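You operate a simulated robot arm through the tools that you are given. There is no shell and no other tool. Be economical: measure what you need, move in short steps, check, and stop when the job is done.

You are at the controls of a simulated two-armed robot. One attempt, no reset.

Task
Wipe up the spill on the top of the left table with the blue rag and put it back.

The check looks at the end state, three seconds after you hand in, the way a careful person would. Anything else that was tipped, shoved, dropped, spilled or broken makes it a failure.

Robot
Two 7-joint arms with three-finger grippers on one trunk, on a base that drives. Base frame: it is fixed to the floor where the robot stands at the start and does not move with it; the origin is under the middle of the robot, x ahead of it, y to its left, z up; the surface under the hand at the start is at about z = 880. Readings come in mm, degrees, newtons and seconds.
The left shoulder is at the start at [45, 154, 983], the right one opposite. With the tool pointing down near the work surface each hand reaches from about 100 to 620 mm from the robot's upright axis, wherever it stands, measured 20 degrees to its own side. Payload 2.69 kg a hand.
Tool frame (each hand has its own): the origin (TCP) lies between the finger pads and is the grasp point; the fingertips stand 29 mm ahead of it; z points along the fingers, y is the line along which they close. The gripper opens to 120 mm. The gripper's body begins 78 mm behind the TCP.
Orientation is told as [roll, pitch, yaw] about the base's x, y, z axes, in that order, counted from this pose: with the fingers straight down and closing along the base's y, the tool's x points along the base's -x, its y along +y and its z along -z.

Tools
- The arms move only by the tool send_rows. It takes "left_rows", "right_rows" or both (then of equal length, played together; a hand with none holds still); each is text: rows parted by semicolons, each of 7 numbers parted by spaces: the gripper command, from -1 (shut) to 1 (fully open), values between in proportion, then the shift along the tool's x, y, z in units of 50 mm (1.0 is 50 mm), then the turn, a rotation vector about the tool's x, y, z in units of 6 degrees (1.0 is 6 degrees). In form: jaw x y z wx wy wz; .... A call has 1 to 10 rows; each row shifts and turns the commanded pose from where the row before left it, along the tool's axes as they then stand. A call with a number of a shift or a turn outside -1 to 1 is refused whole. Rows are played at 5 a second. More than 50 mm and 8.6 degrees between two rows, or a gripper value outside its range, and nothing of the call is played. Where a pose cannot be reached the arm comes as near as it can. A force on the tool above 40 N (or 10 N above the force at the start of the call, whichever is more), or a blocked arm, ends the call early, and 0.2 s more pass. The fingers move at their own pace and stop on an object; they squeeze with about 37 N. The grip force told is the motor's: it shows also when the fingers shut on nothing. Time passes only in rows, and 0.2 s behind the last, so rows that do not move let the fingers close. It gives the time, the measured TCP pose, the force on the tool (base axes), the opening and the grip force at its end, in the units of the frame above (readings bear some noise), with the torque about the TCP (base axes, N m) and any sound that the robot's microphone picked up, and new pictures: "views" is both (left out), scene, wrist or none (wrist: the cameras of the hands that moved).
- Cameras (640 x 400 px; columns grow to the right, rows downward): "scene" is now at [160.5, -18.4, 1154.2]; the picture's right is [-0.23, -0.97, -0.00], its down [-0.32, 0.08, -0.94] and it looks along [0.92, -0.21, -0.33] (base axes); focal length 214 px, centre (320, 200). "left" rides on the left gripper at [63, 0, -104] in its tool frame; the picture's right is [0.00, 1.00, 0.00], its down [-0.83, 0.00, -0.56] and it looks along [-0.56, 0.00, 0.83] (tool axes); focal length 275 px, centre (320, 200). "right" rides on the right gripper at [63, 0, -104] in its tool frame; the picture's right is [0.01, 1.00, 0.00], its down [-0.83, 0.00, -0.56] and it looks along [-0.56, 0.00, 0.83] (tool axes); focal length 275 px, centre (320, 200). There is no depth. A picture from a camera that has moved, and an enlarged one, comes with that camera's place and axes in the base frame and with its lens.
- raise_lower(by): slides the trunk up (or, below 0, down) by that many mm; the arms and the scene camera ride with it, the base frame stays. It gives what a move gives, with no picture.
- roll_base(legs): drives the robot by 1 to 6 legs, each [ahead, left, turn to the left] in mm, mm and degrees, along the robot's own axes; the way and the turn of a leg run together, so that a leg with both is an arc; at most 1500 mm and 180 degrees a leg. The arms and the cameras ride along, it lands a little off, and it stops where it bumps. It gives what a move gives, and a new picture of the scene camera.
- head_to(pan, tilt): turns the head with the scene camera to pan (to the left, within 80 degrees either way) and tilt (down, from -29 to 69), counted from straight ahead of the robot. It gives what a move gives, and a new picture of the scene camera.
- zoom(camera, box): a new picture of the part [left, top, right, bottom] of that camera's present view, enlarged. It takes no simulated time.
- job_done(): hands the job in; it is judged then, once.

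Go step by step. Nothing tells you exact positions but the pictures and the camera data: compare them with the known pose of the tool, close in by small moves and look again before you grip or let go. The budget is 120 turns and 260 pictures, counting those below and the enlarged ones. Unless the task says otherwise, let go and move clear before handing in, and close with one line.

The tools are called after ">>>" as name(argument=value, ...) on one line, values as JSON. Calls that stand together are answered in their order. send_rows: Moves the arms, as the interface text tells. Its arguments: {"type":"object","properties":{"left_rows":{"type":"string"},"right_rows":{"type":"string"},"views":{"type":"string","enum":["both","scene","wrist","none"]}},"required":[]} The other tools are called the same way: raise_lower (by) slides the trunk up or down; roll_base (legs) drives the base; head_to (pan, tilt) turns the head that bears the scene camera; zoom (camera, box) takes an enlarged picture of a part of a camera's view; job_done () hands the job in.

At the start:

```text
time: 0.0
left_eef_pos: [275.8, 2.9, 1041.4]
left_tcp_rot: [0.0, -0.3, 0.1]
left_contact_force: [0.4, -0.2, -0.1]
left_ft_torque: [0.02, 0.03, 0.0]
left_gripper_width: 120.0
left_finger_force: 0.0
right_eef_pos: [371.5, -331.9, 1117.5]
right_tcp_rot: [-0.1, -0.6, 0.0]
right_contact_force: [-0.5, 0.1, -0.6]
right_ft_torque: [-0.04, 0.02, 0.01]
right_gripper_width: 120.3
right_finger_force: 0.1
trunk travel left (down, up): [-353.0, 85.0]
robot x, y, heading: [0.4, 0.2, -0.1]
head pan, tilt: [-13.0, 19.7]
```

scene: 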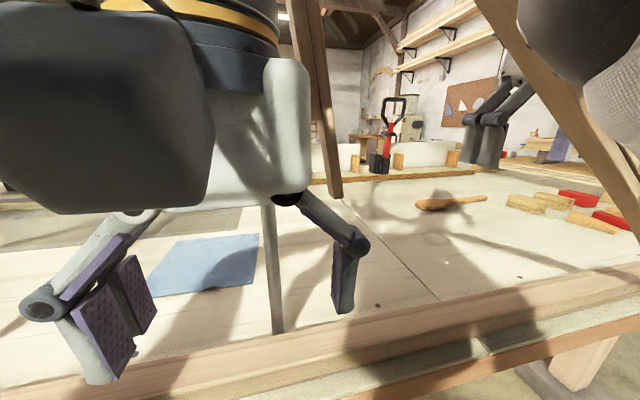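
right: 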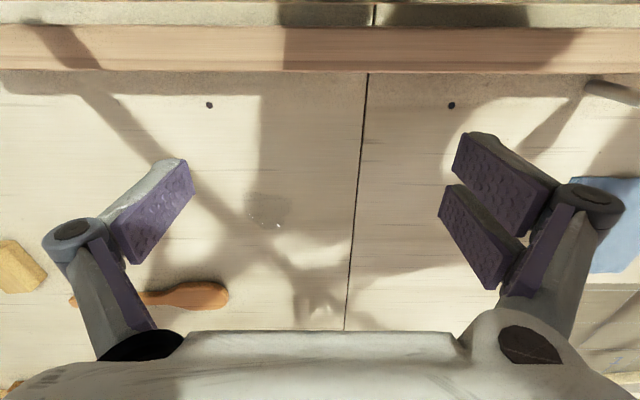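
left: 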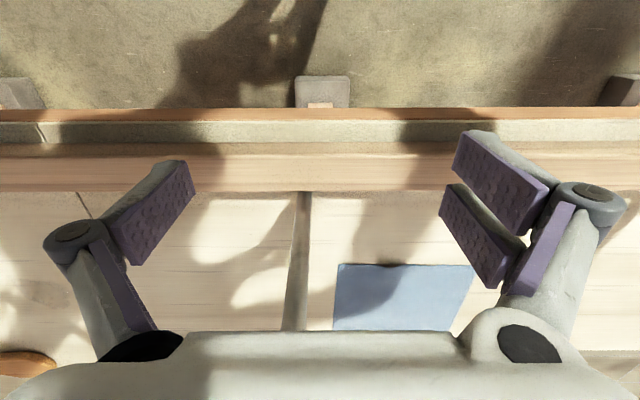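

I see a workbench ahead with a blue rag on it, a wooden tool and blocks. I need to find which table is the "left table" and where the spill is, so I look around.

>>> head_to(pan=60, tilt=25)

>>> head_to(pan=20, tilt=30)

>>> head_to(pan=-50, tilt=25)

```text
time: 1.4
left_eef_pos: [277.3, 2.0, 1042.1]
left_tcp_rot: [0.1, -0.2, 0.0]
left_contact_force: [0.4, 0.3, 0.3]
left_ft_torque: [0.0, 0.03, -0.02]
left_gripper_width: 120.2
left_finger_force: 0.0
right_eef_pos: [371.5, -332.8, 1117.9]
right_tcp_rot: [0.0, -0.6, 0.0]
right_contact_force: [0.7, -0.4, -0.1]
right_ft_torque: [0.0, -0.03, 0.0]
right_gripper_width: 120.1
right_finger_force: 0.0
trunk travel left (down, up): [-353.0, 85.0]
robot x, y, heading: [1.8, 4.4, 0.4]
head pan, tilt: [60.0, 25.0]
camera scene: at [116.3, 82.3, 1145.5], right [0.87, -0.5, 0.0], down [-0.21, -0.37, -0.91], along [0.46, 0.78, -0.42], focal length 214 px, centre (320, 200)
```

scene: 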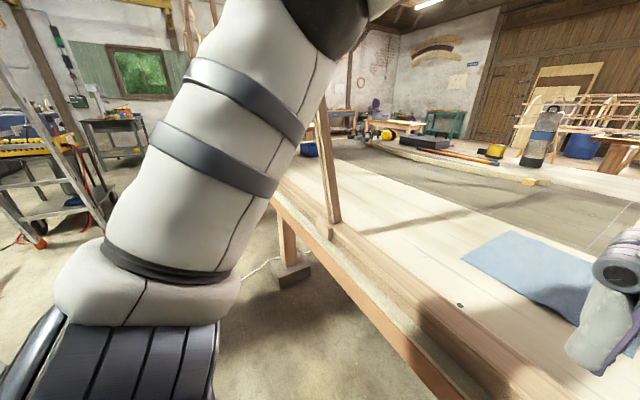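

```text
time: 2.5
left_eef_pos: [275.4, 2.1, 1041.2]
left_tcp_rot: [0.0, -0.2, 0.0]
left_contact_force: [0.7, 0.4, 0.2]
left_ft_torque: [0.0, 0.01, -0.01]
left_gripper_width: 119.8
left_finger_force: 0.0
right_eef_pos: [371.8, -333.0, 1119.0]
right_tcp_rot: [-0.1, -0.6, 0.0]
right_contact_force: [0.0, 0.3, -0.2]
right_ft_torque: [0.03, -0.04, 0.0]
right_gripper_width: 119.9
right_finger_force: 0.0
trunk travel left (down, up): [-353.0, 85.0]
robot x, y, heading: [3.7, 3.9, 0.4]
head pan, tilt: [20.0, 30.0]
camera scene: at [155.3, 33.7, 1138.5], right [0.34, -0.94, 0.0], down [-0.46, -0.17, -0.87], along [0.82, 0.3, -0.49], focal length 214 px, centre (320, 200)
```

scene: 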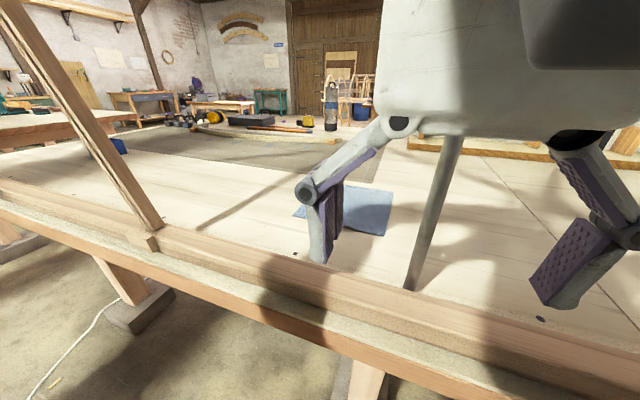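

```text
time: 3.9
left_eef_pos: [276.3, 1.7, 1041.7]
left_tcp_rot: [0.0, -0.3, 0.0]
left_contact_force: [-0.5, 0.2, -0.7]
left_ft_torque: [0.03, 0.01, 0.02]
left_gripper_width: 119.9
left_finger_force: 0.2
right_eef_pos: [372.1, -332.8, 1118.1]
right_tcp_rot: [0.0, -0.6, 0.0]
right_contact_force: [0.0, 0.2, 0.7]
right_ft_torque: [-0.01, 0.01, -0.01]
right_gripper_width: 119.9
right_finger_force: 0.1
trunk travel left (down, up): [-353.0, 85.0]
robot x, y, heading: [-0.3, 2.4, -0.2]
head pan, tilt: [-50.0, 25.0]
camera scene: at [129.4, -68.1, 1145.5], right [-0.77, -0.64, 0.0], down [-0.27, 0.32, -0.91], along [0.58, -0.69, -0.42], focal length 214 px, centre (320, 200)
```

scene: 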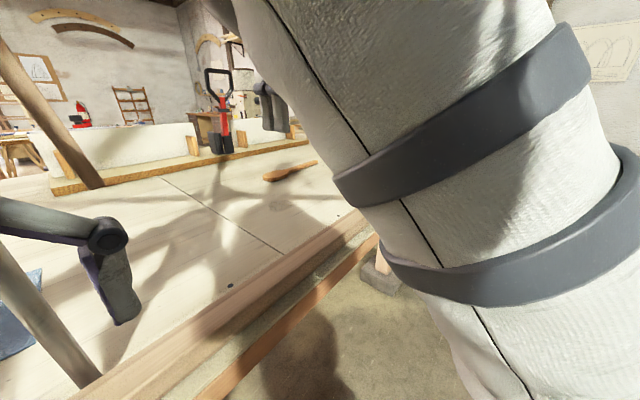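

The rag lies on the table ahead, which has a seam, and there is a faint patch to the right of it. I enlarge the candidates, including what lies further left.

>>> zoom(camera="right", box=[180, 80, 460, 330])

>>> head_to(pan=40, tilt=10)

>>> zoom(camera="left", box=[0, 180, 480, 340])

```text
1.60 times, centred on (320, 205) of right
camera zoom: at [307.6, -333.1, 1221.0], right [0.0, 1.0, 0.0], down [0.83, 0.0, 0.56], along [0.56, 0.0, -0.83], focal length 440 px, centre (320, 192)
```

zoom: 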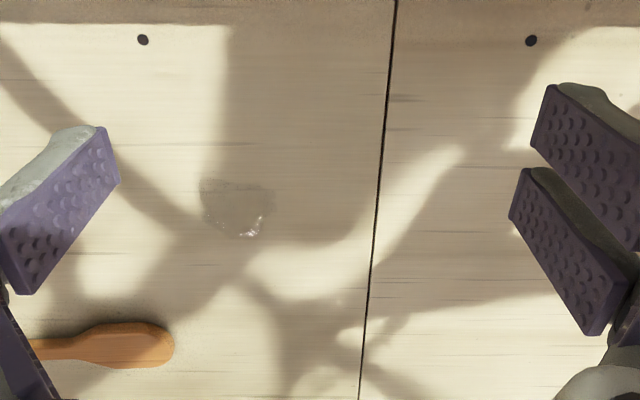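

```text
time: 5.6
left_eef_pos: [277.6, 2.8, 1042.4]
left_tcp_rot: [0.0, -0.3, 0.0]
left_contact_force: [0.2, 0.6, -0.4]
left_ft_torque: [-0.01, -0.03, 0.03]
left_gripper_width: 120.4
left_finger_force: 0.0
right_eef_pos: [371.6, -331.1, 1118.5]
right_tcp_rot: [0.0, -0.6, 0.0]
right_contact_force: [-0.7, -0.9, 0.3]
right_ft_torque: [-0.01, 0.03, 0.0]
right_gripper_width: 120.0
right_finger_force: 0.1
trunk travel left (down, up): [-353.0, 85.0]
robot x, y, heading: [0.4, -0.1, -0.2]
head pan, tilt: [40.0, 10.0]
camera scene: at [141.2, 62.0, 1169.9], right [0.64, -0.77, 0.0], down [-0.13, -0.11, -0.99], along [0.76, 0.63, -0.17], focal length 214 px, centre (320, 200)
```

scene: 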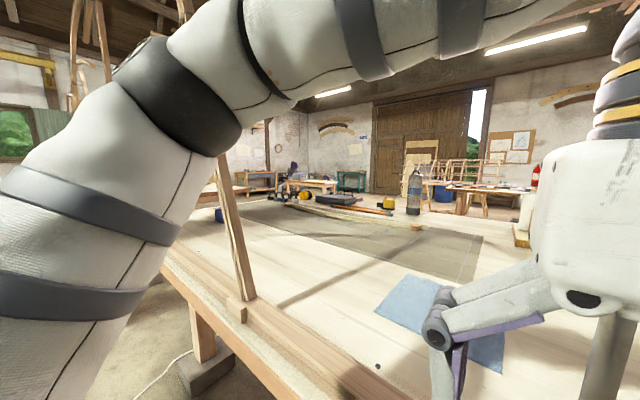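

```text
1.33 times, centred on (240, 260) of left
camera zoom: at [212.0, 3.3, 1145.6], right [0.0, 1.0, 0.0], down [0.83, 0.0, 0.56], along [0.56, 0.0, -0.83], focal length 367 px, centre (427, 120)
```

zoom: 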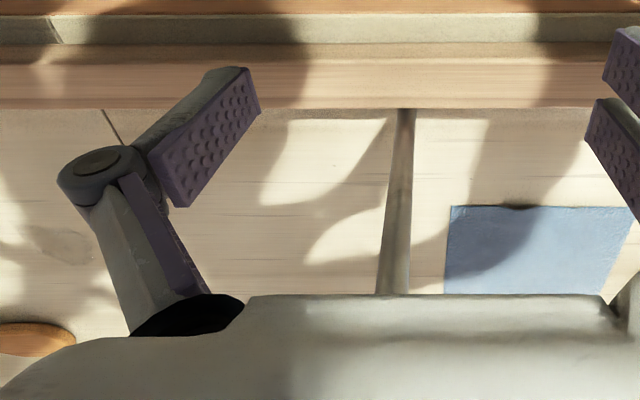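

A wet patch lies right of the seam at about (556, -411). There is also a grey pole with its foot near (390, -15). I want to know what this pole is and whether there are other tables, so I look right and then from higher up.

>>> head_to(pan=-80, tilt=20)

>>> head_to(pan=80, tilt=20)

>>> raise_lower(by=80)

>>> head_to(pan=-20, tilt=40)

>>> send_rows(left_rows="1 0 0 0 0 0 0", right_rows="1 0 0 0 0 0 0", views="wrist")

```text
time: 7.6
left_eef_pos: [276.3, 2.2, 1041.4]
left_tcp_rot: [0.0, -0.4, -0.1]
left_contact_force: [0.2, 0.3, -0.2]
left_ft_torque: [0.01, 0.01, 0.02]
left_gripper_width: 119.9
left_finger_force: 0.0
right_eef_pos: [371.5, -333.0, 1117.9]
right_tcp_rot: [0.0, -0.6, 0.0]
right_contact_force: [0.1, 0.1, -0.1]
right_ft_torque: [-0.02, 0.0, 0.03]
right_gripper_width: 120.3
right_finger_force: 0.0
trunk travel left (down, up): [-353.0, 85.0]
robot x, y, heading: [2.1, 2.7, -0.1]
head pan, tilt: [-80.0, 20.0]
camera scene: at [86.2, -89.4, 1153.3], right [-0.98, -0.17, 0.0], down [-0.05, 0.34, -0.94], along [0.17, -0.93, -0.34], focal length 214 px, centre (320, 200)
```

scene: 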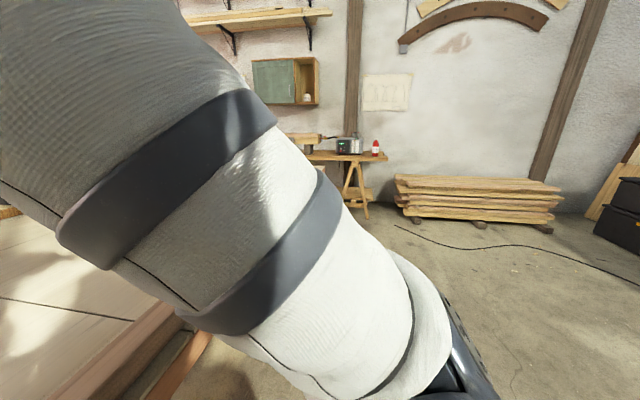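

```text
time: 10.0
left_eef_pos: [276.3, 1.8, 1041.7]
left_tcp_rot: [0.0, -0.3, 0.1]
left_contact_force: [-0.3, 0.0, -0.6]
left_ft_torque: [0.0, -0.02, 0.02]
left_gripper_width: 120.4
left_finger_force: 0.1
right_eef_pos: [372.2, -332.5, 1119.0]
right_tcp_rot: [0.0, -0.7, 0.0]
right_contact_force: [-0.1, 0.2, 0.0]
right_ft_torque: [-0.03, -0.01, 0.0]
right_gripper_width: 119.8
right_finger_force: 0.0
trunk travel left (down, up): [-353.0, 85.0]
robot x, y, heading: [-1.1, 2.5, 0.0]
head pan, tilt: [80.0, 20.0]
camera scene: at [86.2, 93.9, 1153.4], right [0.98, -0.17, 0.0], down [-0.06, -0.34, -0.94], along [0.17, 0.93, -0.34], focal length 214 px, centre (320, 200)
```

scene: 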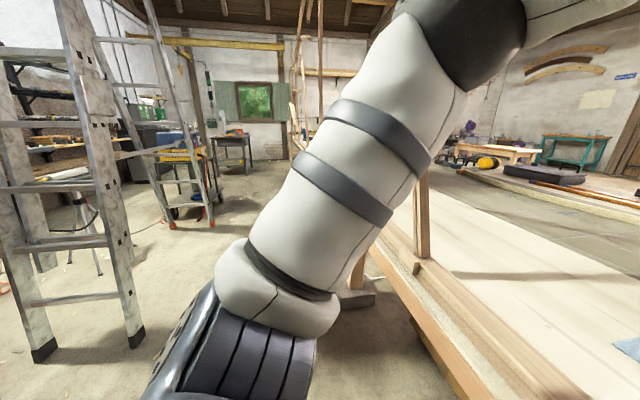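

```text
time: 11.0
left_eef_pos: [238.9, 33.2, 1074.1]
left_tcp_rot: [8.4, 3.7, -3.2]
left_contact_force: [-1.1, 0.3, 2.8]
left_ft_torque: [0.03, -0.15, -0.01]
left_gripper_width: 120.2
left_finger_force: 0.0
right_eef_pos: [366.0, -328.8, 1200.8]
right_tcp_rot: [-0.2, -2.2, 0.2]
right_contact_force: [-1.1, -0.6, 0.5]
right_ft_torque: [-0.07, -0.12, 0.04]
right_gripper_width: 120.0
right_finger_force: 0.1
trunk travel left (down, up): [-420.0, 18.0]
robot x, y, heading: [3.9, -1.6, 0.0]
head pan, tilt: [80.0, 20.0]
stopped: the arm was blocked; the commanded pose is now the measured one
```

```text
time: 12.7
left_eef_pos: [244.4, 33.2, 1064.5]
left_tcp_rot: [8.5, 5.2, -3.0]
left_contact_force: [0.2, 0.4, 1.1]
left_ft_torque: [-0.02, -0.01, -0.04]
left_gripper_width: 120.0
left_finger_force: 0.1
right_eef_pos: [371.2, -329.4, 1188.9]
right_tcp_rot: [0.0, -1.3, 0.0]
right_contact_force: [-0.1, -0.4, 0.2]
right_ft_torque: [-0.02, -0.02, -0.01]
right_gripper_width: 119.9
right_finger_force: 0.0
trunk travel left (down, up): [-420.0, 18.0]
robot x, y, heading: [-0.6, 3.7, 0.4]
head pan, tilt: [-20.0, 40.0]
camera scene: at [103.7, -24.4, 1201.3], right [-0.34, -0.94, 0.0], down [-0.6, 0.22, -0.77], along [0.72, -0.26, -0.64], focal length 214 px, centre (320, 200)
```

scene: 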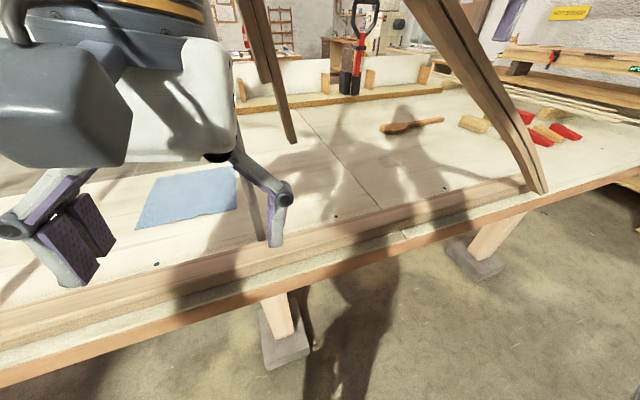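

```text
time: 13.1
left_eef_pos: [244.2, 33.7, 1064.3]
left_tcp_rot: [8.5, 5.2, -3.1]
left_contact_force: [-0.7, 0.9, 0.0]
left_ft_torque: [0.01, 0.01, -0.02]
left_gripper_width: 120.2
left_finger_force: 0.1
right_eef_pos: [372.9, -329.4, 1189.8]
right_tcp_rot: [-0.2, -1.3, 0.1]
right_contact_force: [-0.2, 0.0, -0.9]
right_ft_torque: [-0.02, -0.03, -0.02]
right_gripper_width: 120.0
right_finger_force: 0.0
trunk travel left (down, up): [-420.0, 18.0]
robot x, y, heading: [0.3, 2.2, -0.1]
head pan, tilt: [-20.0, 40.0]
camera right: at [307.1, -330.4, 1291.7], right [-0.01, 1.0, 0.0], down [0.82, 0.01, 0.57], along [0.57, 0.0, -0.82], focal length 275 px, centre (320, 200)
camera left: at [189.7, 21.3, 1172.5], right [0.07, 0.99, 0.15], down [0.87, -0.13, 0.47], along [0.49, 0.09, -0.87], focal length 275 px, centre (320, 200)
```

right: 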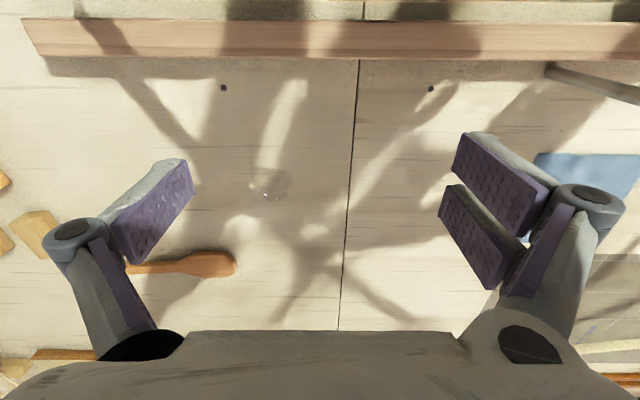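
left: 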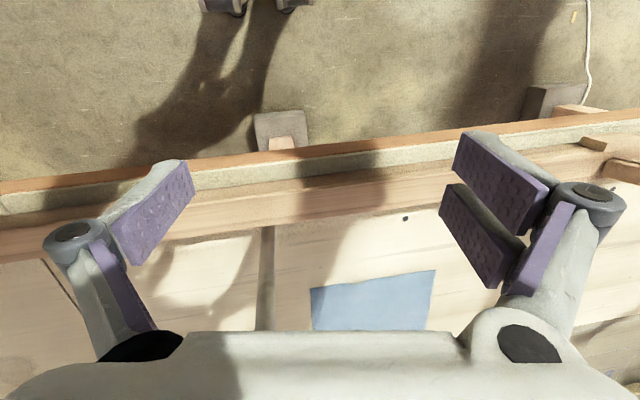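

The trunk lift was blocked at the left arm, so something is above it. Before moving further I look up and around for beams and poles.

>>> head_to(pan=30, tilt=-20)

>>> head_to(pan=-15, tilt=-15)

>>> head_to(pan=15, tilt=20)

>>> head_to(pan=30, tilt=50)

```text
time: 14.4
left_eef_pos: [244.4, 32.8, 1063.5]
left_tcp_rot: [8.5, 5.2, -3.1]
left_contact_force: [0.1, -0.5, 0.5]
left_ft_torque: [-0.02, -0.01, -0.01]
left_gripper_width: 119.8
left_finger_force: 0.1
right_eef_pos: [373.5, -330.1, 1189.8]
right_tcp_rot: [-0.2, -1.2, 0.1]
right_contact_force: [-0.3, -0.5, 0.2]
right_ft_torque: [0.02, 0.04, -0.01]
right_gripper_width: 119.8
right_finger_force: 0.1
trunk travel left (down, up): [-420.0, 18.0]
robot x, y, heading: [1.3, 4.3, 0.2]
head pan, tilt: [30.0, -20.0]
camera scene: at [89.5, 42.6, 1294.1], right [0.5, -0.87, 0.0], down [0.3, 0.17, -0.94], along [0.81, 0.47, 0.34], focal length 214 px, centre (320, 200)
```

scene: 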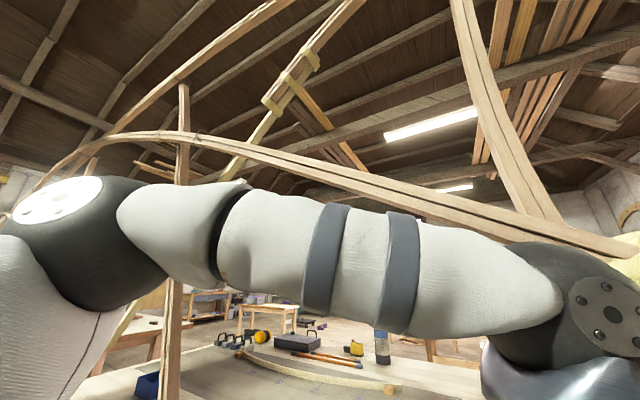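

```text
time: 15.6
left_eef_pos: [244.4, 33.4, 1063.7]
left_tcp_rot: [8.5, 5.3, -3.2]
left_contact_force: [-0.5, -0.2, 0.2]
left_ft_torque: [0.02, 0.0, 0.01]
left_gripper_width: 120.2
left_finger_force: 0.0
right_eef_pos: [372.1, -328.9, 1189.2]
right_tcp_rot: [-0.2, -1.2, 0.1]
right_contact_force: [0.3, -0.2, 0.6]
right_ft_torque: [-0.01, -0.01, 0.0]
right_gripper_width: 119.8
right_finger_force: 0.0
trunk travel left (down, up): [-420.0, 18.0]
robot x, y, heading: [2.0, 1.6, 0.1]
head pan, tilt: [-15.0, -15.0]
camera scene: at [101.5, -16.1, 1287.4], right [-0.26, -0.97, 0.0], down [0.25, -0.07, -0.97], along [0.93, -0.25, 0.26], focal length 214 px, centre (320, 200)
```

scene: 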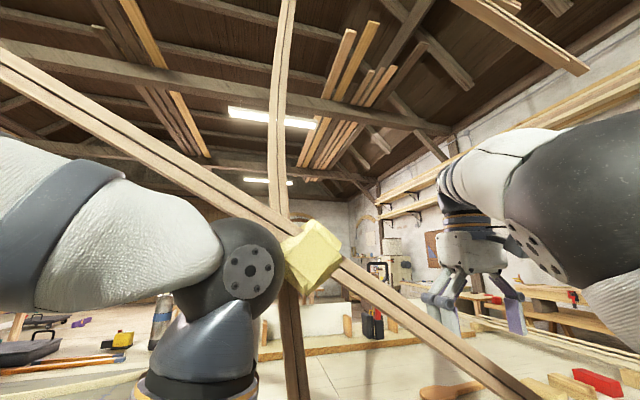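

```text
time: 16.6
left_eef_pos: [244.2, 32.4, 1064.0]
left_tcp_rot: [8.5, 5.2, -3.1]
left_contact_force: [0.1, -0.4, -0.4]
left_ft_torque: [0.02, 0.02, 0.03]
left_gripper_width: 119.9
left_finger_force: 0.0
right_eef_pos: [373.0, -330.7, 1188.8]
right_tcp_rot: [-0.1, -1.2, 0.1]
right_contact_force: [0.6, -0.2, -0.3]
right_ft_torque: [0.03, -0.04, -0.01]
right_gripper_width: 120.1
right_finger_force: 0.0
trunk travel left (down, up): [-420.0, 18.0]
robot x, y, heading: [0.9, -1.2, 0.1]
head pan, tilt: [15.0, 20.0]
camera scene: at [113.8, 28.7, 1232.7], right [0.26, -0.97, 0.0], down [-0.33, -0.09, -0.94], along [0.91, 0.24, -0.34], focal length 214 px, centre (320, 200)
```

scene: 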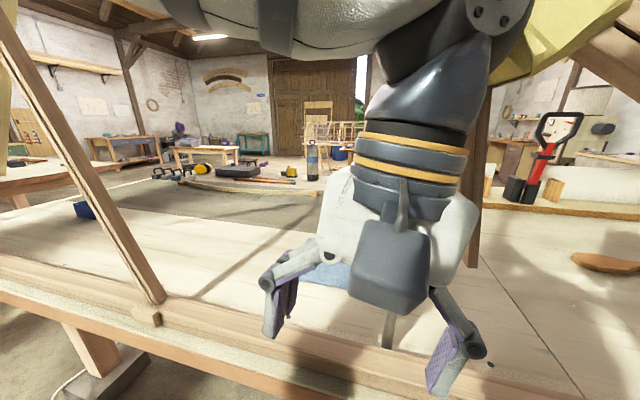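

```text
time: 17.5
left_eef_pos: [244.9, 33.8, 1063.3]
left_tcp_rot: [8.6, 5.3, -3.0]
left_contact_force: [-0.4, 0.1, 0.1]
left_ft_torque: [-0.02, 0.0, -0.02]
left_gripper_width: 119.8
left_finger_force: 0.1
right_eef_pos: [373.4, -329.9, 1190.1]
right_tcp_rot: [-0.1, -1.0, 0.1]
right_contact_force: [1.4, -0.3, -0.5]
right_ft_torque: [-0.03, 0.01, 0.0]
right_gripper_width: 120.4
right_finger_force: 0.0
trunk travel left (down, up): [-420.0, 18.0]
robot x, y, heading: [-1.4, -1.2, 0.1]
head pan, tilt: [30.0, 50.0]
camera scene: at [99.9, 44.3, 1202.2], right [0.46, -0.89, 0.0], down [-0.56, -0.29, -0.78], along [0.69, 0.36, -0.63], focal length 214 px, centre (320, 200)
```

scene: 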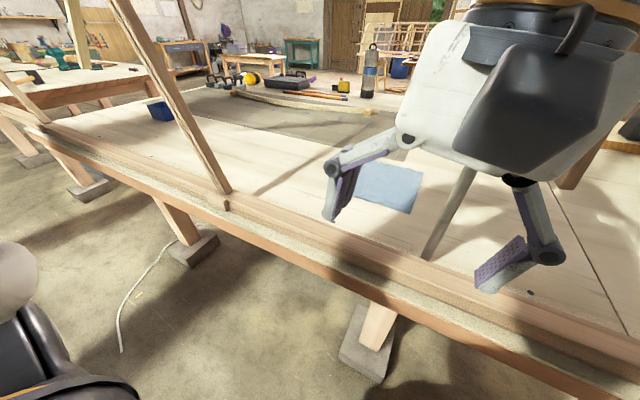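

A wooden lattice stands right in front of the robot: a crossing joint near (250, -50, 1275), a strut hanging to about (325, -74, 1100), and a beam running down to the right rail. I lower the trunk back to its start height and study the pole and the left parts of the table.

>>> raise_lower(by=-67)

>>> head_to(pan=5, tilt=45)

>>> head_to(pan=40, tilt=30)

>>> zoom(camera="scene", box=[100, 60, 640, 400])

```text
time: 18.6
left_eef_pos: [245.6, 32.6, 995.0]
left_tcp_rot: [8.7, 5.8, -2.1]
left_contact_force: [-1.3, -0.3, 0.5]
left_ft_torque: [0.08, -0.05, 0.0]
left_gripper_width: 119.8
left_finger_force: 0.0
right_eef_pos: [369.2, -332.5, 1122.5]
right_tcp_rot: [0.0, -1.4, 0.1]
right_contact_force: [-2.8, -0.6, 2.9]
right_ft_torque: [0.1, -0.32, 0.03]
right_gripper_width: 120.3
right_finger_force: 0.1
trunk travel left (down, up): [-353.0, 85.0]
robot x, y, heading: [0.2, -4.6, 0.1]
head pan, tilt: [30.0, 50.0]
```

```text
time: 19.5
left_eef_pos: [242.5, 31.8, 996.6]
left_tcp_rot: [8.9, 5.1, -2.9]
left_contact_force: [-0.1, 0.2, 0.1]
left_ft_torque: [0.0, -0.02, 0.02]
left_gripper_width: 120.1
left_finger_force: 0.0
right_eef_pos: [369.1, -332.2, 1123.6]
right_tcp_rot: [-0.1, -1.3, 0.2]
right_contact_force: [0.2, -0.5, -0.4]
right_ft_torque: [-0.02, 0.03, 0.0]
right_gripper_width: 119.9
right_finger_force: 0.0
trunk travel left (down, up): [-353.0, 85.0]
robot x, y, heading: [-1.7, 3.1, 0.1]
head pan, tilt: [5.0, 45.0]
camera scene: at [158.1, 16.2, 1127.7], right [0.16, -0.99, 0.0], down [-0.58, -0.09, -0.81], along [0.8, 0.13, -0.59], focal length 214 px, centre (320, 200)
```

scene: 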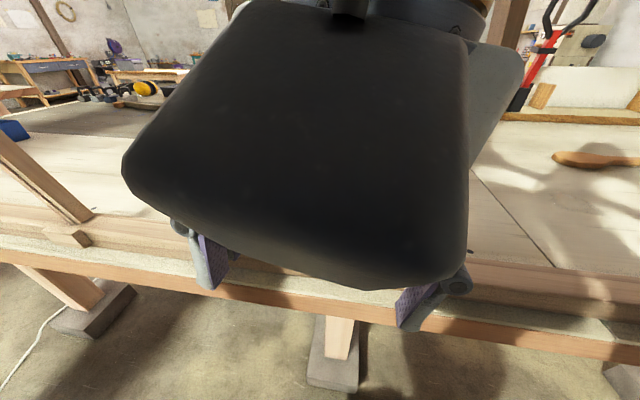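

```text
time: 20.5
left_eef_pos: [242.5, 30.4, 999.2]
left_tcp_rot: [8.7, 5.0, -3.2]
left_contact_force: [-0.3, -0.2, -0.3]
left_ft_torque: [0.03, -0.01, 0.01]
left_gripper_width: 120.2
left_finger_force: 0.0
right_eef_pos: [369.0, -331.5, 1123.1]
right_tcp_rot: [-0.1, -1.4, 0.1]
right_contact_force: [0.2, 0.4, 0.5]
right_ft_torque: [-0.01, -0.02, 0.03]
right_gripper_width: 119.8
right_finger_force: 0.1
trunk travel left (down, up): [-353.0, 85.0]
robot x, y, heading: [-1.8, 0.9, -0.2]
head pan, tilt: [40.0, 30.0]
camera scene: at [141.9, 60.2, 1138.8], right [0.64, -0.77, 0.0], down [-0.37, -0.31, -0.87], along [0.67, 0.56, -0.49], focal length 214 px, centre (320, 200)
```

scene: 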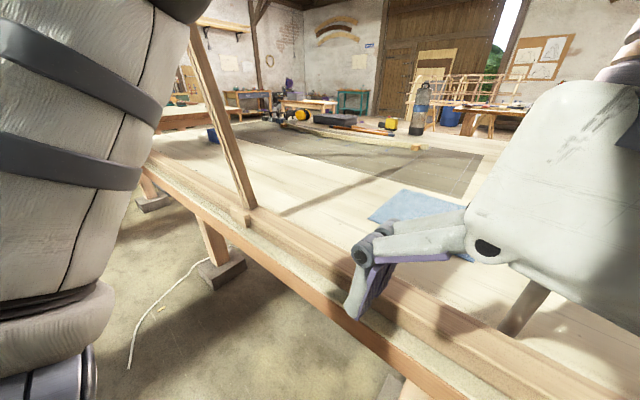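

```text
1.18 times, centred on (370, 230) of scene
camera zoom: at [141.9, 60.2, 1138.8], right [0.64, -0.77, 0.0], down [-0.37, -0.31, -0.87], along [0.67, 0.56, -0.49], focal length 252 px, centre (261, 165)
```

zoom: 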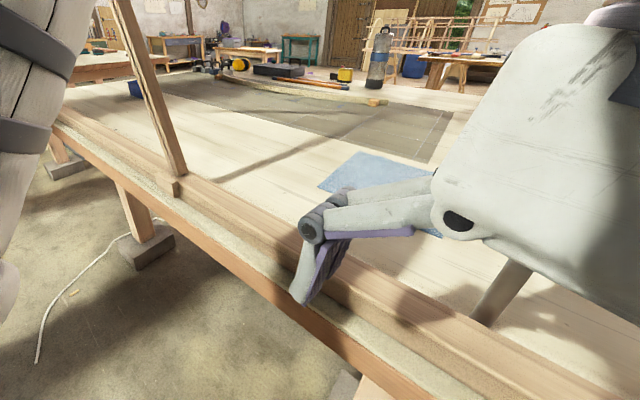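

The left hand hides the pole and the left part of the table. I move it left, level it and look from there.

>>> send_rows(left_rows="1 0 1 -0.3 0.4 -0.2 -0.1;1 0 1 -0.3 0.4 -0.2 -0.1;1 0 1 -0.3 0.4 -0.2 -0.1;1 0 1 -0.3 0.25 -0.2 -0.1;1 0 0 0 0 0 0", views="wrist")

>>> head_to(pan=0, tilt=30)

>>> head_to(pan=0, tilt=-10)

```text
refused: row 1 steps farther than a row can; nothing moved
```

```text
time: 21.5
left_eef_pos: [242.1, 30.2, 996.8]
left_tcp_rot: [8.5, 4.9, -3.1]
left_contact_force: [-0.5, 0.7, 0.1]
left_ft_torque: [-0.01, -0.02, 0.01]
left_gripper_width: 120.1
left_finger_force: 0.1
right_eef_pos: [369.0, -331.8, 1124.6]
right_tcp_rot: [-0.1, -1.4, 0.1]
right_contact_force: [-0.2, 0.4, -0.2]
right_ft_torque: [0.01, -0.03, -0.01]
right_gripper_width: 120.1
right_finger_force: 0.1
trunk travel left (down, up): [-353.0, 85.0]
robot x, y, heading: [0.4, -1.3, 0.3]
head pan, tilt: [0.0, 30.0]
camera scene: at [162.4, 2.7, 1137.6], right [0.0, -1.0, 0.0], down [-0.5, 0.0, -0.87], along [0.87, 0.0, -0.5], focal length 214 px, centre (320, 200)
```

scene: 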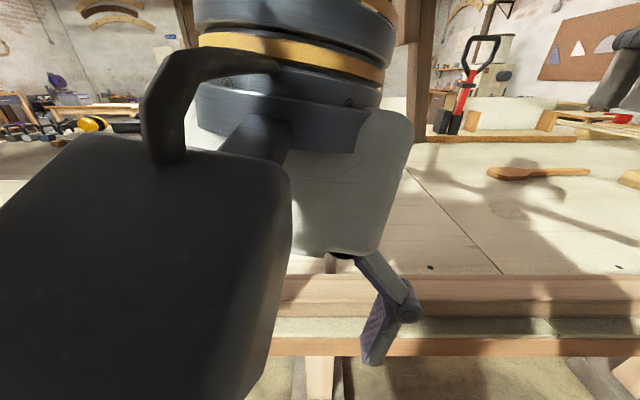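

```text
time: 22.6
left_eef_pos: [241.5, 31.9, 997.7]
left_tcp_rot: [8.7, 5.1, -3.1]
left_contact_force: [-0.2, 0.4, 0.6]
left_ft_torque: [0.0, 0.01, -0.02]
left_gripper_width: 119.9
left_finger_force: 0.0
right_eef_pos: [369.0, -332.5, 1123.4]
right_tcp_rot: [-0.1, -1.4, 0.1]
right_contact_force: [-0.5, -0.7, -0.3]
right_ft_torque: [-0.01, -0.06, -0.01]
right_gripper_width: 120.2
right_finger_force: 0.0
trunk travel left (down, up): [-353.0, 85.0]
robot x, y, heading: [-0.4, 0.2, 0.5]
head pan, tilt: [0.0, -10.0]
camera scene: at [155.9, 2.5, 1201.1], right [0.0, -1.0, 0.0], down [0.18, 0.0, -0.98], along [0.98, 0.0, 0.18], focal length 214 px, centre (320, 200)
```

scene: 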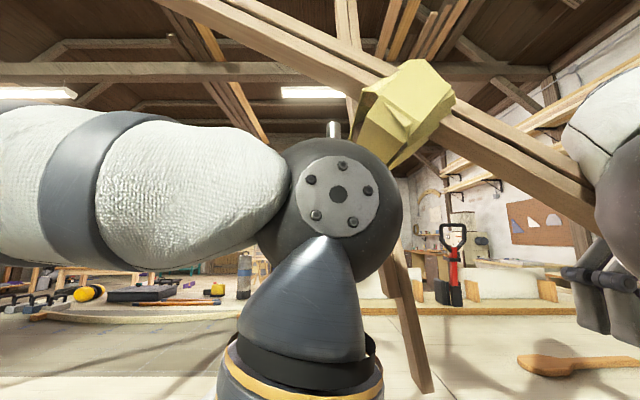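

A thin vertical steel post stands at about (390, -10) and rises to about z 1330. I move the left hand left with smaller steps so that I can see the middle and the left half of the table.

>>> send_rows(left_rows="1 0 0.9 -0.3 0.4 -0.2 -0.1;1 0 0.9 -0.3 0.4 -0.2 -0.1;1 0 0.9 -0.3 0.4 -0.2 -0.1;1 0 0.9 -0.3 0.25 -0.2 -0.1;1 0 0.9 0 0 0 0;1 0 0 0 0 0 0", views="wrist")

>>> head_to(pan=0, tilt=30)

>>> head_to(pan=-25, tilt=5)

```text
time: 24.0
left_eef_pos: [261.3, 232.7, 1049.8]
left_tcp_rot: [0.0, 0.0, -0.9]
left_contact_force: [0.5, -0.8, 0.7]
left_ft_torque: [0.0, -0.02, 0.04]
left_gripper_width: 119.7
left_finger_force: 0.0
left hand out of reach, approached as far as the arm can: row 5
right_eef_pos: [369.0, -331.9, 1124.2]
right_tcp_rot: [0.1, -1.3, 0.2]
right_contact_force: [-0.4, 0.1, 0.1]
right_ft_torque: [0.02, 0.05, 0.01]
right_gripper_width: 120.1
right_finger_force: 0.0
trunk travel left (down, up): [-353.0, 85.0]
robot x, y, heading: [-0.9, 2.5, 0.1]
head pan, tilt: [0.0, -10.0]
camera left: at [196.9, 235.9, 1154.1], right [0.02, 1.0, 0.0], down [0.83, -0.02, 0.56], along [0.56, -0.01, -0.83], focal length 275 px, centre (320, 200)
```

left: 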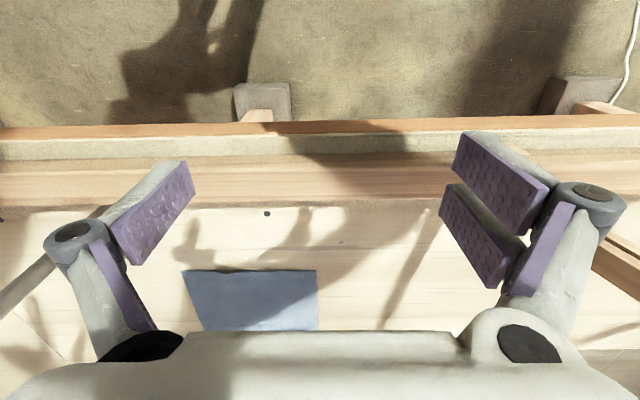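

```text
time: 25.1
left_eef_pos: [261.1, 234.2, 1047.9]
left_tcp_rot: [0.1, 0.1, -1.0]
left_contact_force: [0.2, -0.5, -0.3]
left_ft_torque: [0.03, -0.01, -0.02]
left_gripper_width: 119.8
left_finger_force: 0.1
right_eef_pos: [370.0, -332.4, 1123.3]
right_tcp_rot: [0.1, -1.4, 0.1]
right_contact_force: [0.1, 0.6, -0.6]
right_ft_torque: [0.06, -0.02, 0.04]
right_gripper_width: 120.3
right_finger_force: 0.0
trunk travel left (down, up): [-353.0, 85.0]
robot x, y, heading: [-3.4, -0.4, 0.3]
head pan, tilt: [0.0, 30.0]
camera scene: at [162.0, 2.4, 1137.6], right [0.0, -1.0, 0.0], down [-0.5, 0.0, -0.87], along [0.87, 0.0, -0.5], focal length 214 px, centre (320, 200)
```

scene: 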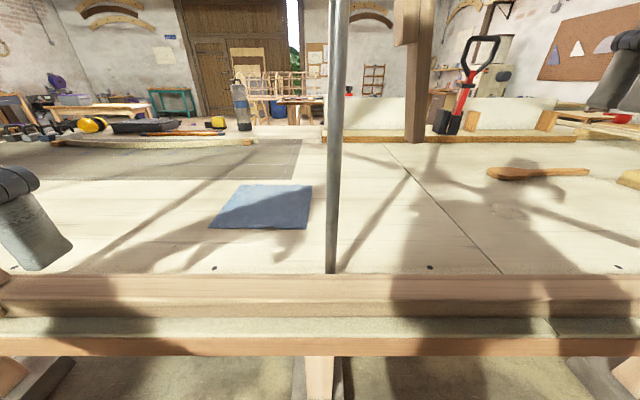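

```text
time: 26.0
left_eef_pos: [260.3, 234.4, 1049.4]
left_tcp_rot: [0.0, -0.1, -0.9]
left_contact_force: [-0.6, 0.7, 0.8]
left_ft_torque: [-0.01, -0.01, 0.0]
left_gripper_width: 120.1
left_finger_force: 0.0
right_eef_pos: [369.4, -332.7, 1124.0]
right_tcp_rot: [0.0, -1.5, 0.2]
right_contact_force: [-0.4, -0.7, -0.6]
right_ft_torque: [0.06, 0.02, 0.0]
right_gripper_width: 120.0
right_finger_force: 0.0
trunk travel left (down, up): [-353.0, 85.0]
robot x, y, heading: [-2.0, 0.1, 0.1]
head pan, tilt: [-25.0, 5.0]
camera scene: at [154.8, -36.4, 1177.8], right [-0.42, -0.91, 0.0], down [-0.08, 0.04, -1.0], along [0.9, -0.42, -0.08], focal length 214 px, centre (320, 200)
```

scene: 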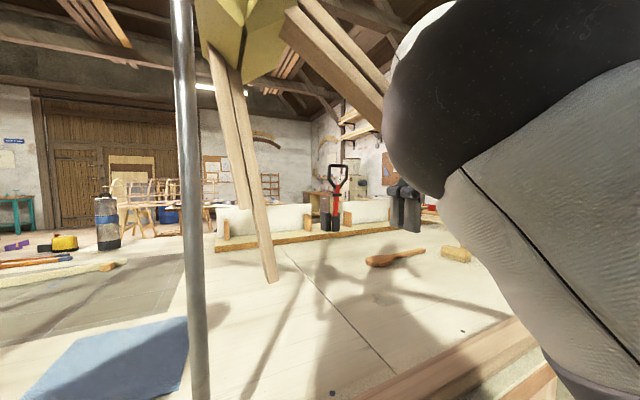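

The view is clear now: the rag covers x 500–690, y 28–225, and the spill is at about (562, -414). The post is at (388, -13). Before choosing I check the other tables for a spill.

>>> head_to(pan=45, tilt=12)

>>> zoom(camera="scene", box=[120, 100, 440, 300])

>>> head_to(pan=-15, tilt=25)

>>> zoom(camera="scene", box=[160, 60, 560, 310])

```text
time: 27.4
left_eef_pos: [260.2, 233.3, 1050.8]
left_tcp_rot: [0.1, 0.0, -1.0]
left_contact_force: [-0.5, 0.7, 0.1]
left_ft_torque: [0.01, -0.02, 0.0]
left_gripper_width: 120.1
left_finger_force: 0.1
right_eef_pos: [370.6, -333.5, 1123.3]
right_tcp_rot: [0.0, -1.4, 0.1]
right_contact_force: [0.0, 0.4, -0.2]
right_ft_torque: [-0.02, 0.01, -0.01]
right_gripper_width: 120.1
right_finger_force: 0.1
trunk travel left (down, up): [-353.0, 85.0]
robot x, y, heading: [-1.3, 1.2, 0.2]
head pan, tilt: [45.0, 12.0]
camera scene: at [137.5, 68.3, 1166.6], right [0.71, -0.71, 0.0], down [-0.14, -0.15, -0.98], along [0.69, 0.69, -0.2], focal length 214 px, centre (320, 200)
```

scene: 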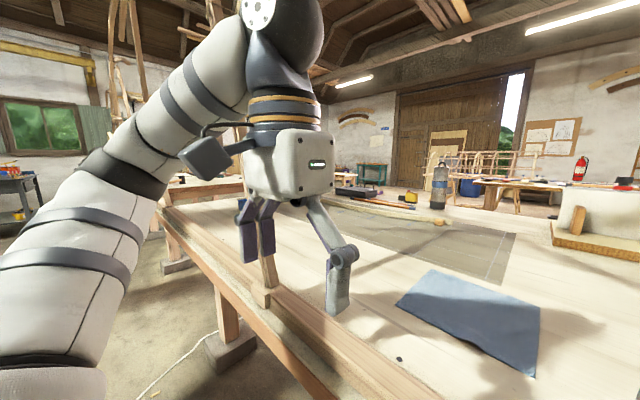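

```text
2.00 times, centred on (280, 200) of scene
camera zoom: at [137.5, 68.3, 1166.6], right [0.71, -0.71, 0.0], down [-0.14, -0.15, -0.98], along [0.69, 0.69, -0.2], focal length 429 px, centre (400, 200)
```

zoom: 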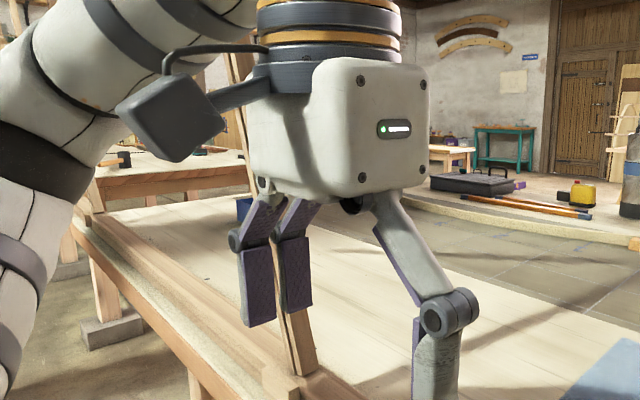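

```text
time: 28.7
left_eef_pos: [261.2, 234.2, 1050.6]
left_tcp_rot: [0.0, 0.0, -1.1]
left_contact_force: [0.8, -0.6, -0.4]
left_ft_torque: [-0.03, 0.01, 0.0]
left_gripper_width: 120.0
left_finger_force: 0.0
right_eef_pos: [369.0, -332.1, 1123.1]
right_tcp_rot: [0.1, -1.3, 0.1]
right_contact_force: [0.3, 0.0, -0.1]
right_ft_torque: [0.0, 0.01, 0.01]
right_gripper_width: 120.2
right_finger_force: 0.0
trunk travel left (down, up): [-353.0, 85.0]
robot x, y, heading: [2.0, -1.8, -0.3]
head pan, tilt: [-15.0, 25.0]
camera scene: at [160.8, -21.3, 1145.5], right [-0.26, -0.97, 0.0], down [-0.4, 0.11, -0.91], along [0.88, -0.23, -0.42], focal length 214 px, centre (320, 200)
```

scene: 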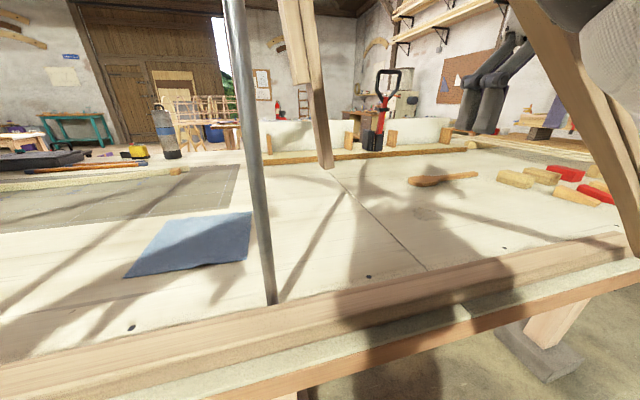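

```text
1.60 times, centred on (360, 185) of scene
camera zoom: at [160.8, -21.3, 1145.5], right [-0.26, -0.97, 0.0], down [-0.4, 0.11, -0.91], along [0.88, -0.23, -0.42], focal length 343 px, centre (256, 224)
```

zoom: 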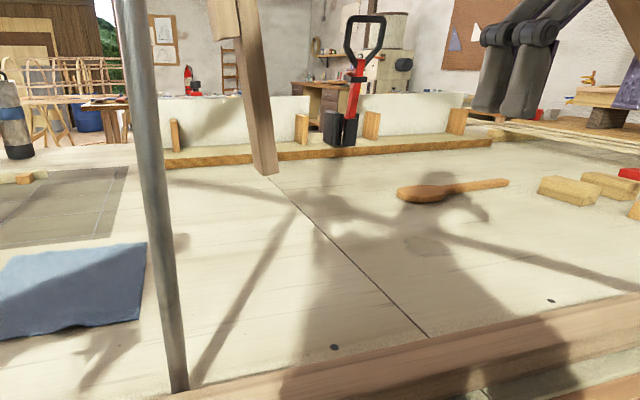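

There may be a second faint mark just right of the rag; I enlarge it, and the known patch for comparison.

>>> zoom(camera="scene", box=[230, 170, 350, 245])

>>> zoom(camera="scene", box=[370, 165, 490, 240])

```text
5.33 times, centred on (290, 208) of scene
camera zoom: at [160.8, -21.3, 1145.5], right [-0.26, -0.97, 0.0], down [-0.4, 0.11, -0.91], along [0.88, -0.23, -0.42], focal length 1144 px, centre (480, 160)
```

zoom: 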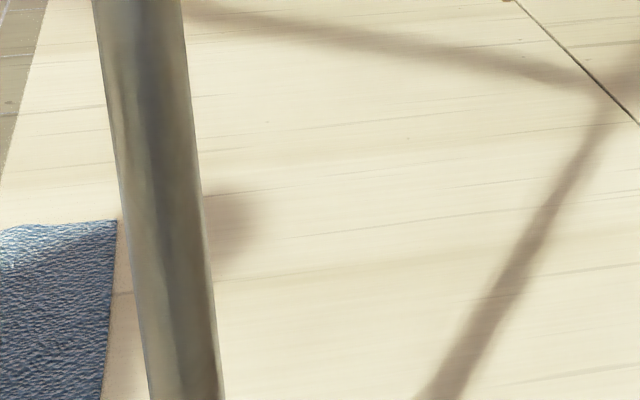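

```text
5.33 times, centred on (430, 202) of scene
camera zoom: at [160.8, -21.3, 1145.5], right [-0.26, -0.97, 0.0], down [-0.4, 0.11, -0.91], along [0.88, -0.23, -0.42], focal length 1144 px, centre (-267, 187)
```

zoom: 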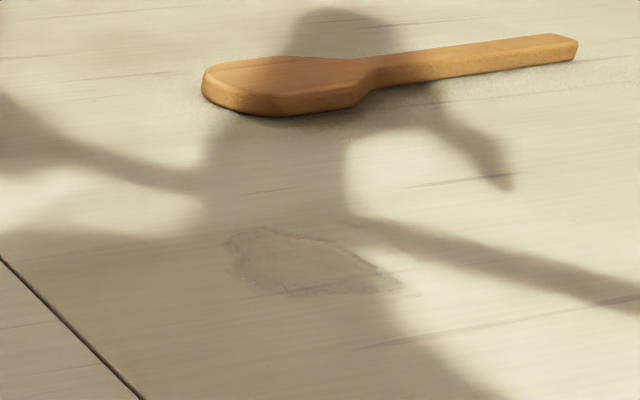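

Only shadow there; the wet patch at (562, -414) is the only spill. My plan: the left hand lifts the rag and lays it down to the right of the post's line, then the base slides right with the left arm tucked in, and the right arm, reaching over the low part of the beam, takes the rag and wipes. First the left hand goes over the rag.

>>> send_rows(left_rows="0 -0.9 -0.2 0 0 0 0.1;0 -0.9 -0.2 0 0 0 0;0 -0.9 -0.2 0 0 0 0;0 -0.9 -0.2 0 0 0 0;0 -0.9 -0.2 0.2 0 0 0;0 -0.9 -0.2 0.2 0 0 0;0 -0.6 -0.2 0.4 0 0 0;0 0 0 0 0 0 0", views="both")

```text
time: 30.5
left_eef_pos: [547.6, 149.8, 1007.8]
left_tcp_rot: [0.2, 0.1, -1.7]
left_contact_force: [-0.6, 0.4, 0.3]
left_ft_torque: [0.02, 0.02, 0.02]
left_gripper_width: 59.9
left_finger_force: 0.0
left hand out of reach, approached as far as the arm can: row 7
right_eef_pos: [369.5, -332.6, 1123.5]
right_tcp_rot: [0.1, -1.3, 0.2]
right_contact_force: [-0.4, -0.6, -0.4]
right_ft_torque: [0.01, 0.0, 0.0]
right_gripper_width: 120.0
right_finger_force: 0.1
trunk travel left (down, up): [-353.0, 85.0]
robot x, y, heading: [1.7, -1.1, -0.1]
head pan, tilt: [-15.0, 25.0]
camera scene: at [160.8, -21.4, 1145.5], right [-0.26, -0.97, 0.0], down [-0.4, 0.11, -0.91], along [0.88, -0.23, -0.42], focal length 214 px, centre (320, 200)
camera left: at [483.6, 152.3, 1112.7], right [0.03, 1.0, 0.0], down [0.83, -0.03, 0.55], along [0.55, -0.02, -0.83], focal length 275 px, centre (320, 200)
```

scene: 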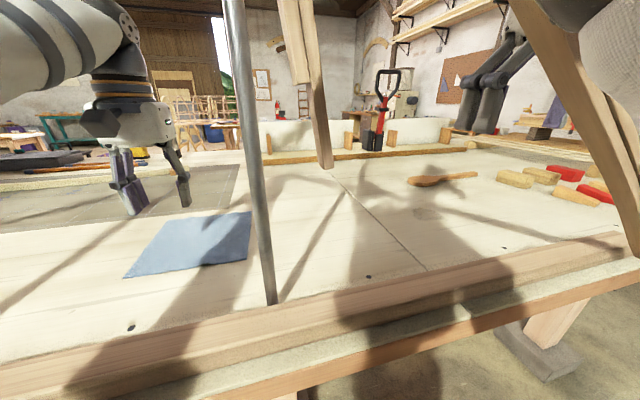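
left: 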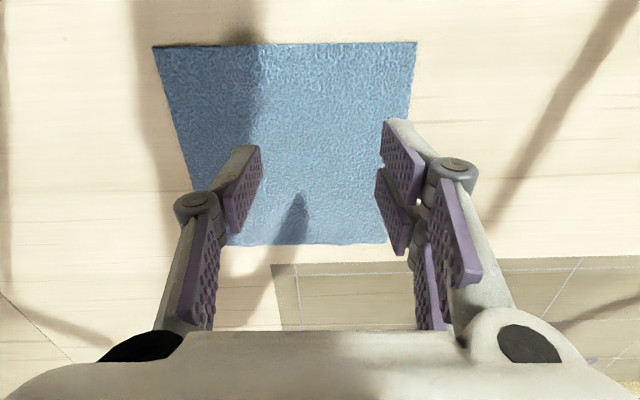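

The hand hangs over the rag at (548, 150). I go down gently until the tips touch.

>>> send_rows(left_rows="0 0 0 0.8 0 0 0;0 0 0 0.8 0 0 0;0 0 0 0.25 0 0 0;0 0 0 0 0 0 0", views="wrist")

```text
time: 31.5
left_eef_pos: [547.6, 151.5, 914.3]
left_tcp_rot: [0.0, 0.1, -1.5]
left_contact_force: [-0.9, -0.2, 0.4]
left_ft_torque: [0.01, 0.02, -0.03]
left_gripper_width: 59.9
left_finger_force: 0.1
right_eef_pos: [369.6, -332.5, 1123.8]
right_tcp_rot: [0.1, -1.4, 0.1]
right_contact_force: [0.1, 0.1, -0.2]
right_ft_torque: [-0.02, -0.01, 0.01]
right_gripper_width: 119.8
right_finger_force: 0.0
trunk travel left (down, up): [-353.0, 85.0]
robot x, y, heading: [-2.6, 0.4, 0.5]
head pan, tilt: [-15.0, 25.0]
camera left: at [484.1, 153.3, 1019.4], right [0.03, 1.0, 0.0], down [0.83, -0.03, 0.56], along [0.55, -0.02, -0.83], focal length 275 px, centre (320, 200)
```

left: 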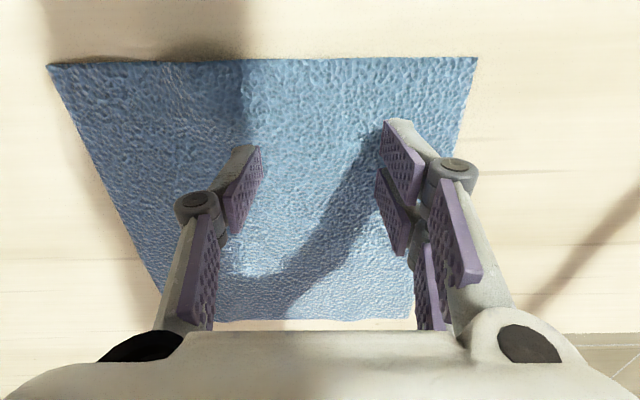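

The tips are about 5 mm above the table. I press lightly and close.

>>> send_rows(left_rows="0 0 0 0.06 0 0 0;0 0 0 0.06 0 0 0;-0.5 0 0 0 0 0 0;-1 0 0 0 0 0 0;-1 0 0 0 0 0 0;-1 0 0 0 0 0 0", views="wrist")

```text
time: 32.9
left_eef_pos: [546.5, 152.0, 909.6]
left_tcp_rot: [0.0, 0.0, -1.6]
left_contact_force: [0.2, 0.3, 3.5]
left_ft_torque: [-0.15, 0.04, 0.01]
left_gripper_width: 2.0
left_finger_force: 33.8
right_eef_pos: [369.3, -332.9, 1124.0]
right_tcp_rot: [0.2, -1.4, 0.1]
right_contact_force: [0.3, -0.9, 0.0]
right_ft_torque: [-0.02, -0.03, 0.02]
right_gripper_width: 120.2
right_finger_force: 0.1
trunk travel left (down, up): [-353.0, 85.0]
robot x, y, heading: [3.8, 1.1, -0.1]
head pan, tilt: [-15.0, 25.0]
camera left: at [484.4, 154.1, 1014.2], right [0.03, 1.0, 0.0], down [0.83, -0.03, 0.56], along [0.56, -0.02, -0.83], focal length 275 px, centre (320, 200)
```

left: 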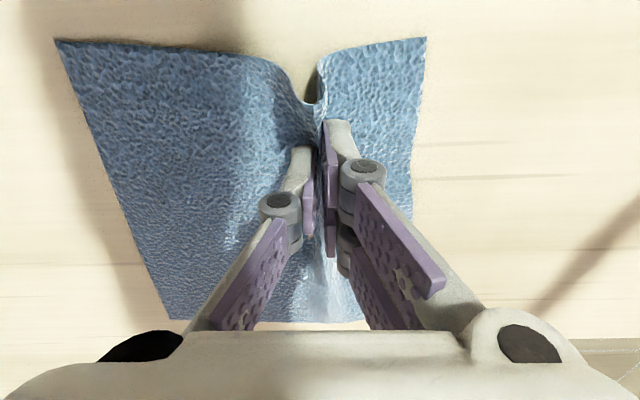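

The cloth is pinched. I lift it and carry it right to about y 10, watching the post.

>>> send_rows(left_rows="-1 0 0 -0.9 0 0 0;-1 0 0 -0.9 0 0 0;-1 0 0 -0.6 0 0 0;-1 0 -0.7 0 0 0 0;-1 0 -0.7 0 0 0 0;-1 0 -0.7 0 0 0 0;-1 0 -0.4 0 0 0 0;-1 0 0 0 0 0 0", views="both")

```text
time: 34.7
left_eef_pos: [514.0, 38.9, 1018.0]
left_tcp_rot: [-0.1, -0.1, -1.7]
left_contact_force: [0.5, 0.1, 1.0]
left_ft_torque: [0.32, 0.03, 0.09]
left_gripper_width: 1.1
left_finger_force: 30.8
left hand out of reach, approached as far as the arm can: row 3, 5, 6, 7
right_eef_pos: [370.7, -332.9, 1123.7]
right_tcp_rot: [0.0, -1.5, 0.1]
right_contact_force: [0.5, -0.6, 0.8]
right_ft_torque: [0.0, 0.02, 0.0]
right_gripper_width: 119.8
right_finger_force: 0.2
trunk travel left (down, up): [-353.0, 85.0]
robot x, y, heading: [-1.7, -2.5, 0.0]
head pan, tilt: [-15.0, 25.0]
camera scene: at [160.7, -21.4, 1145.5], right [-0.26, -0.97, 0.0], down [-0.4, 0.11, -0.91], along [0.88, -0.23, -0.42], focal length 214 px, centre (320, 200)
camera left: at [450.6, 42.1, 1122.2], right [0.03, 1.0, 0.0], down [0.83, -0.03, 0.56], along [0.55, -0.02, -0.83], focal length 275 px, centre (320, 200)
```

scene: 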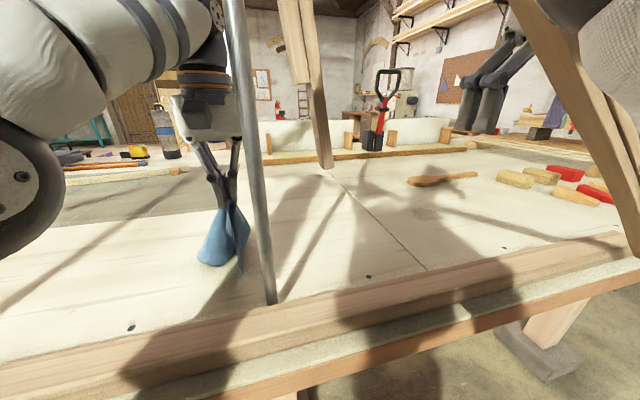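
left: 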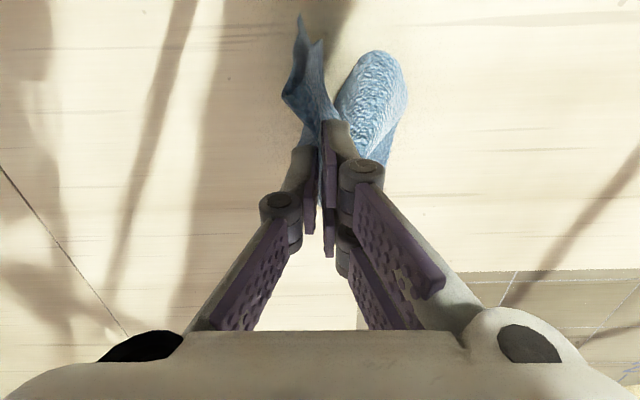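

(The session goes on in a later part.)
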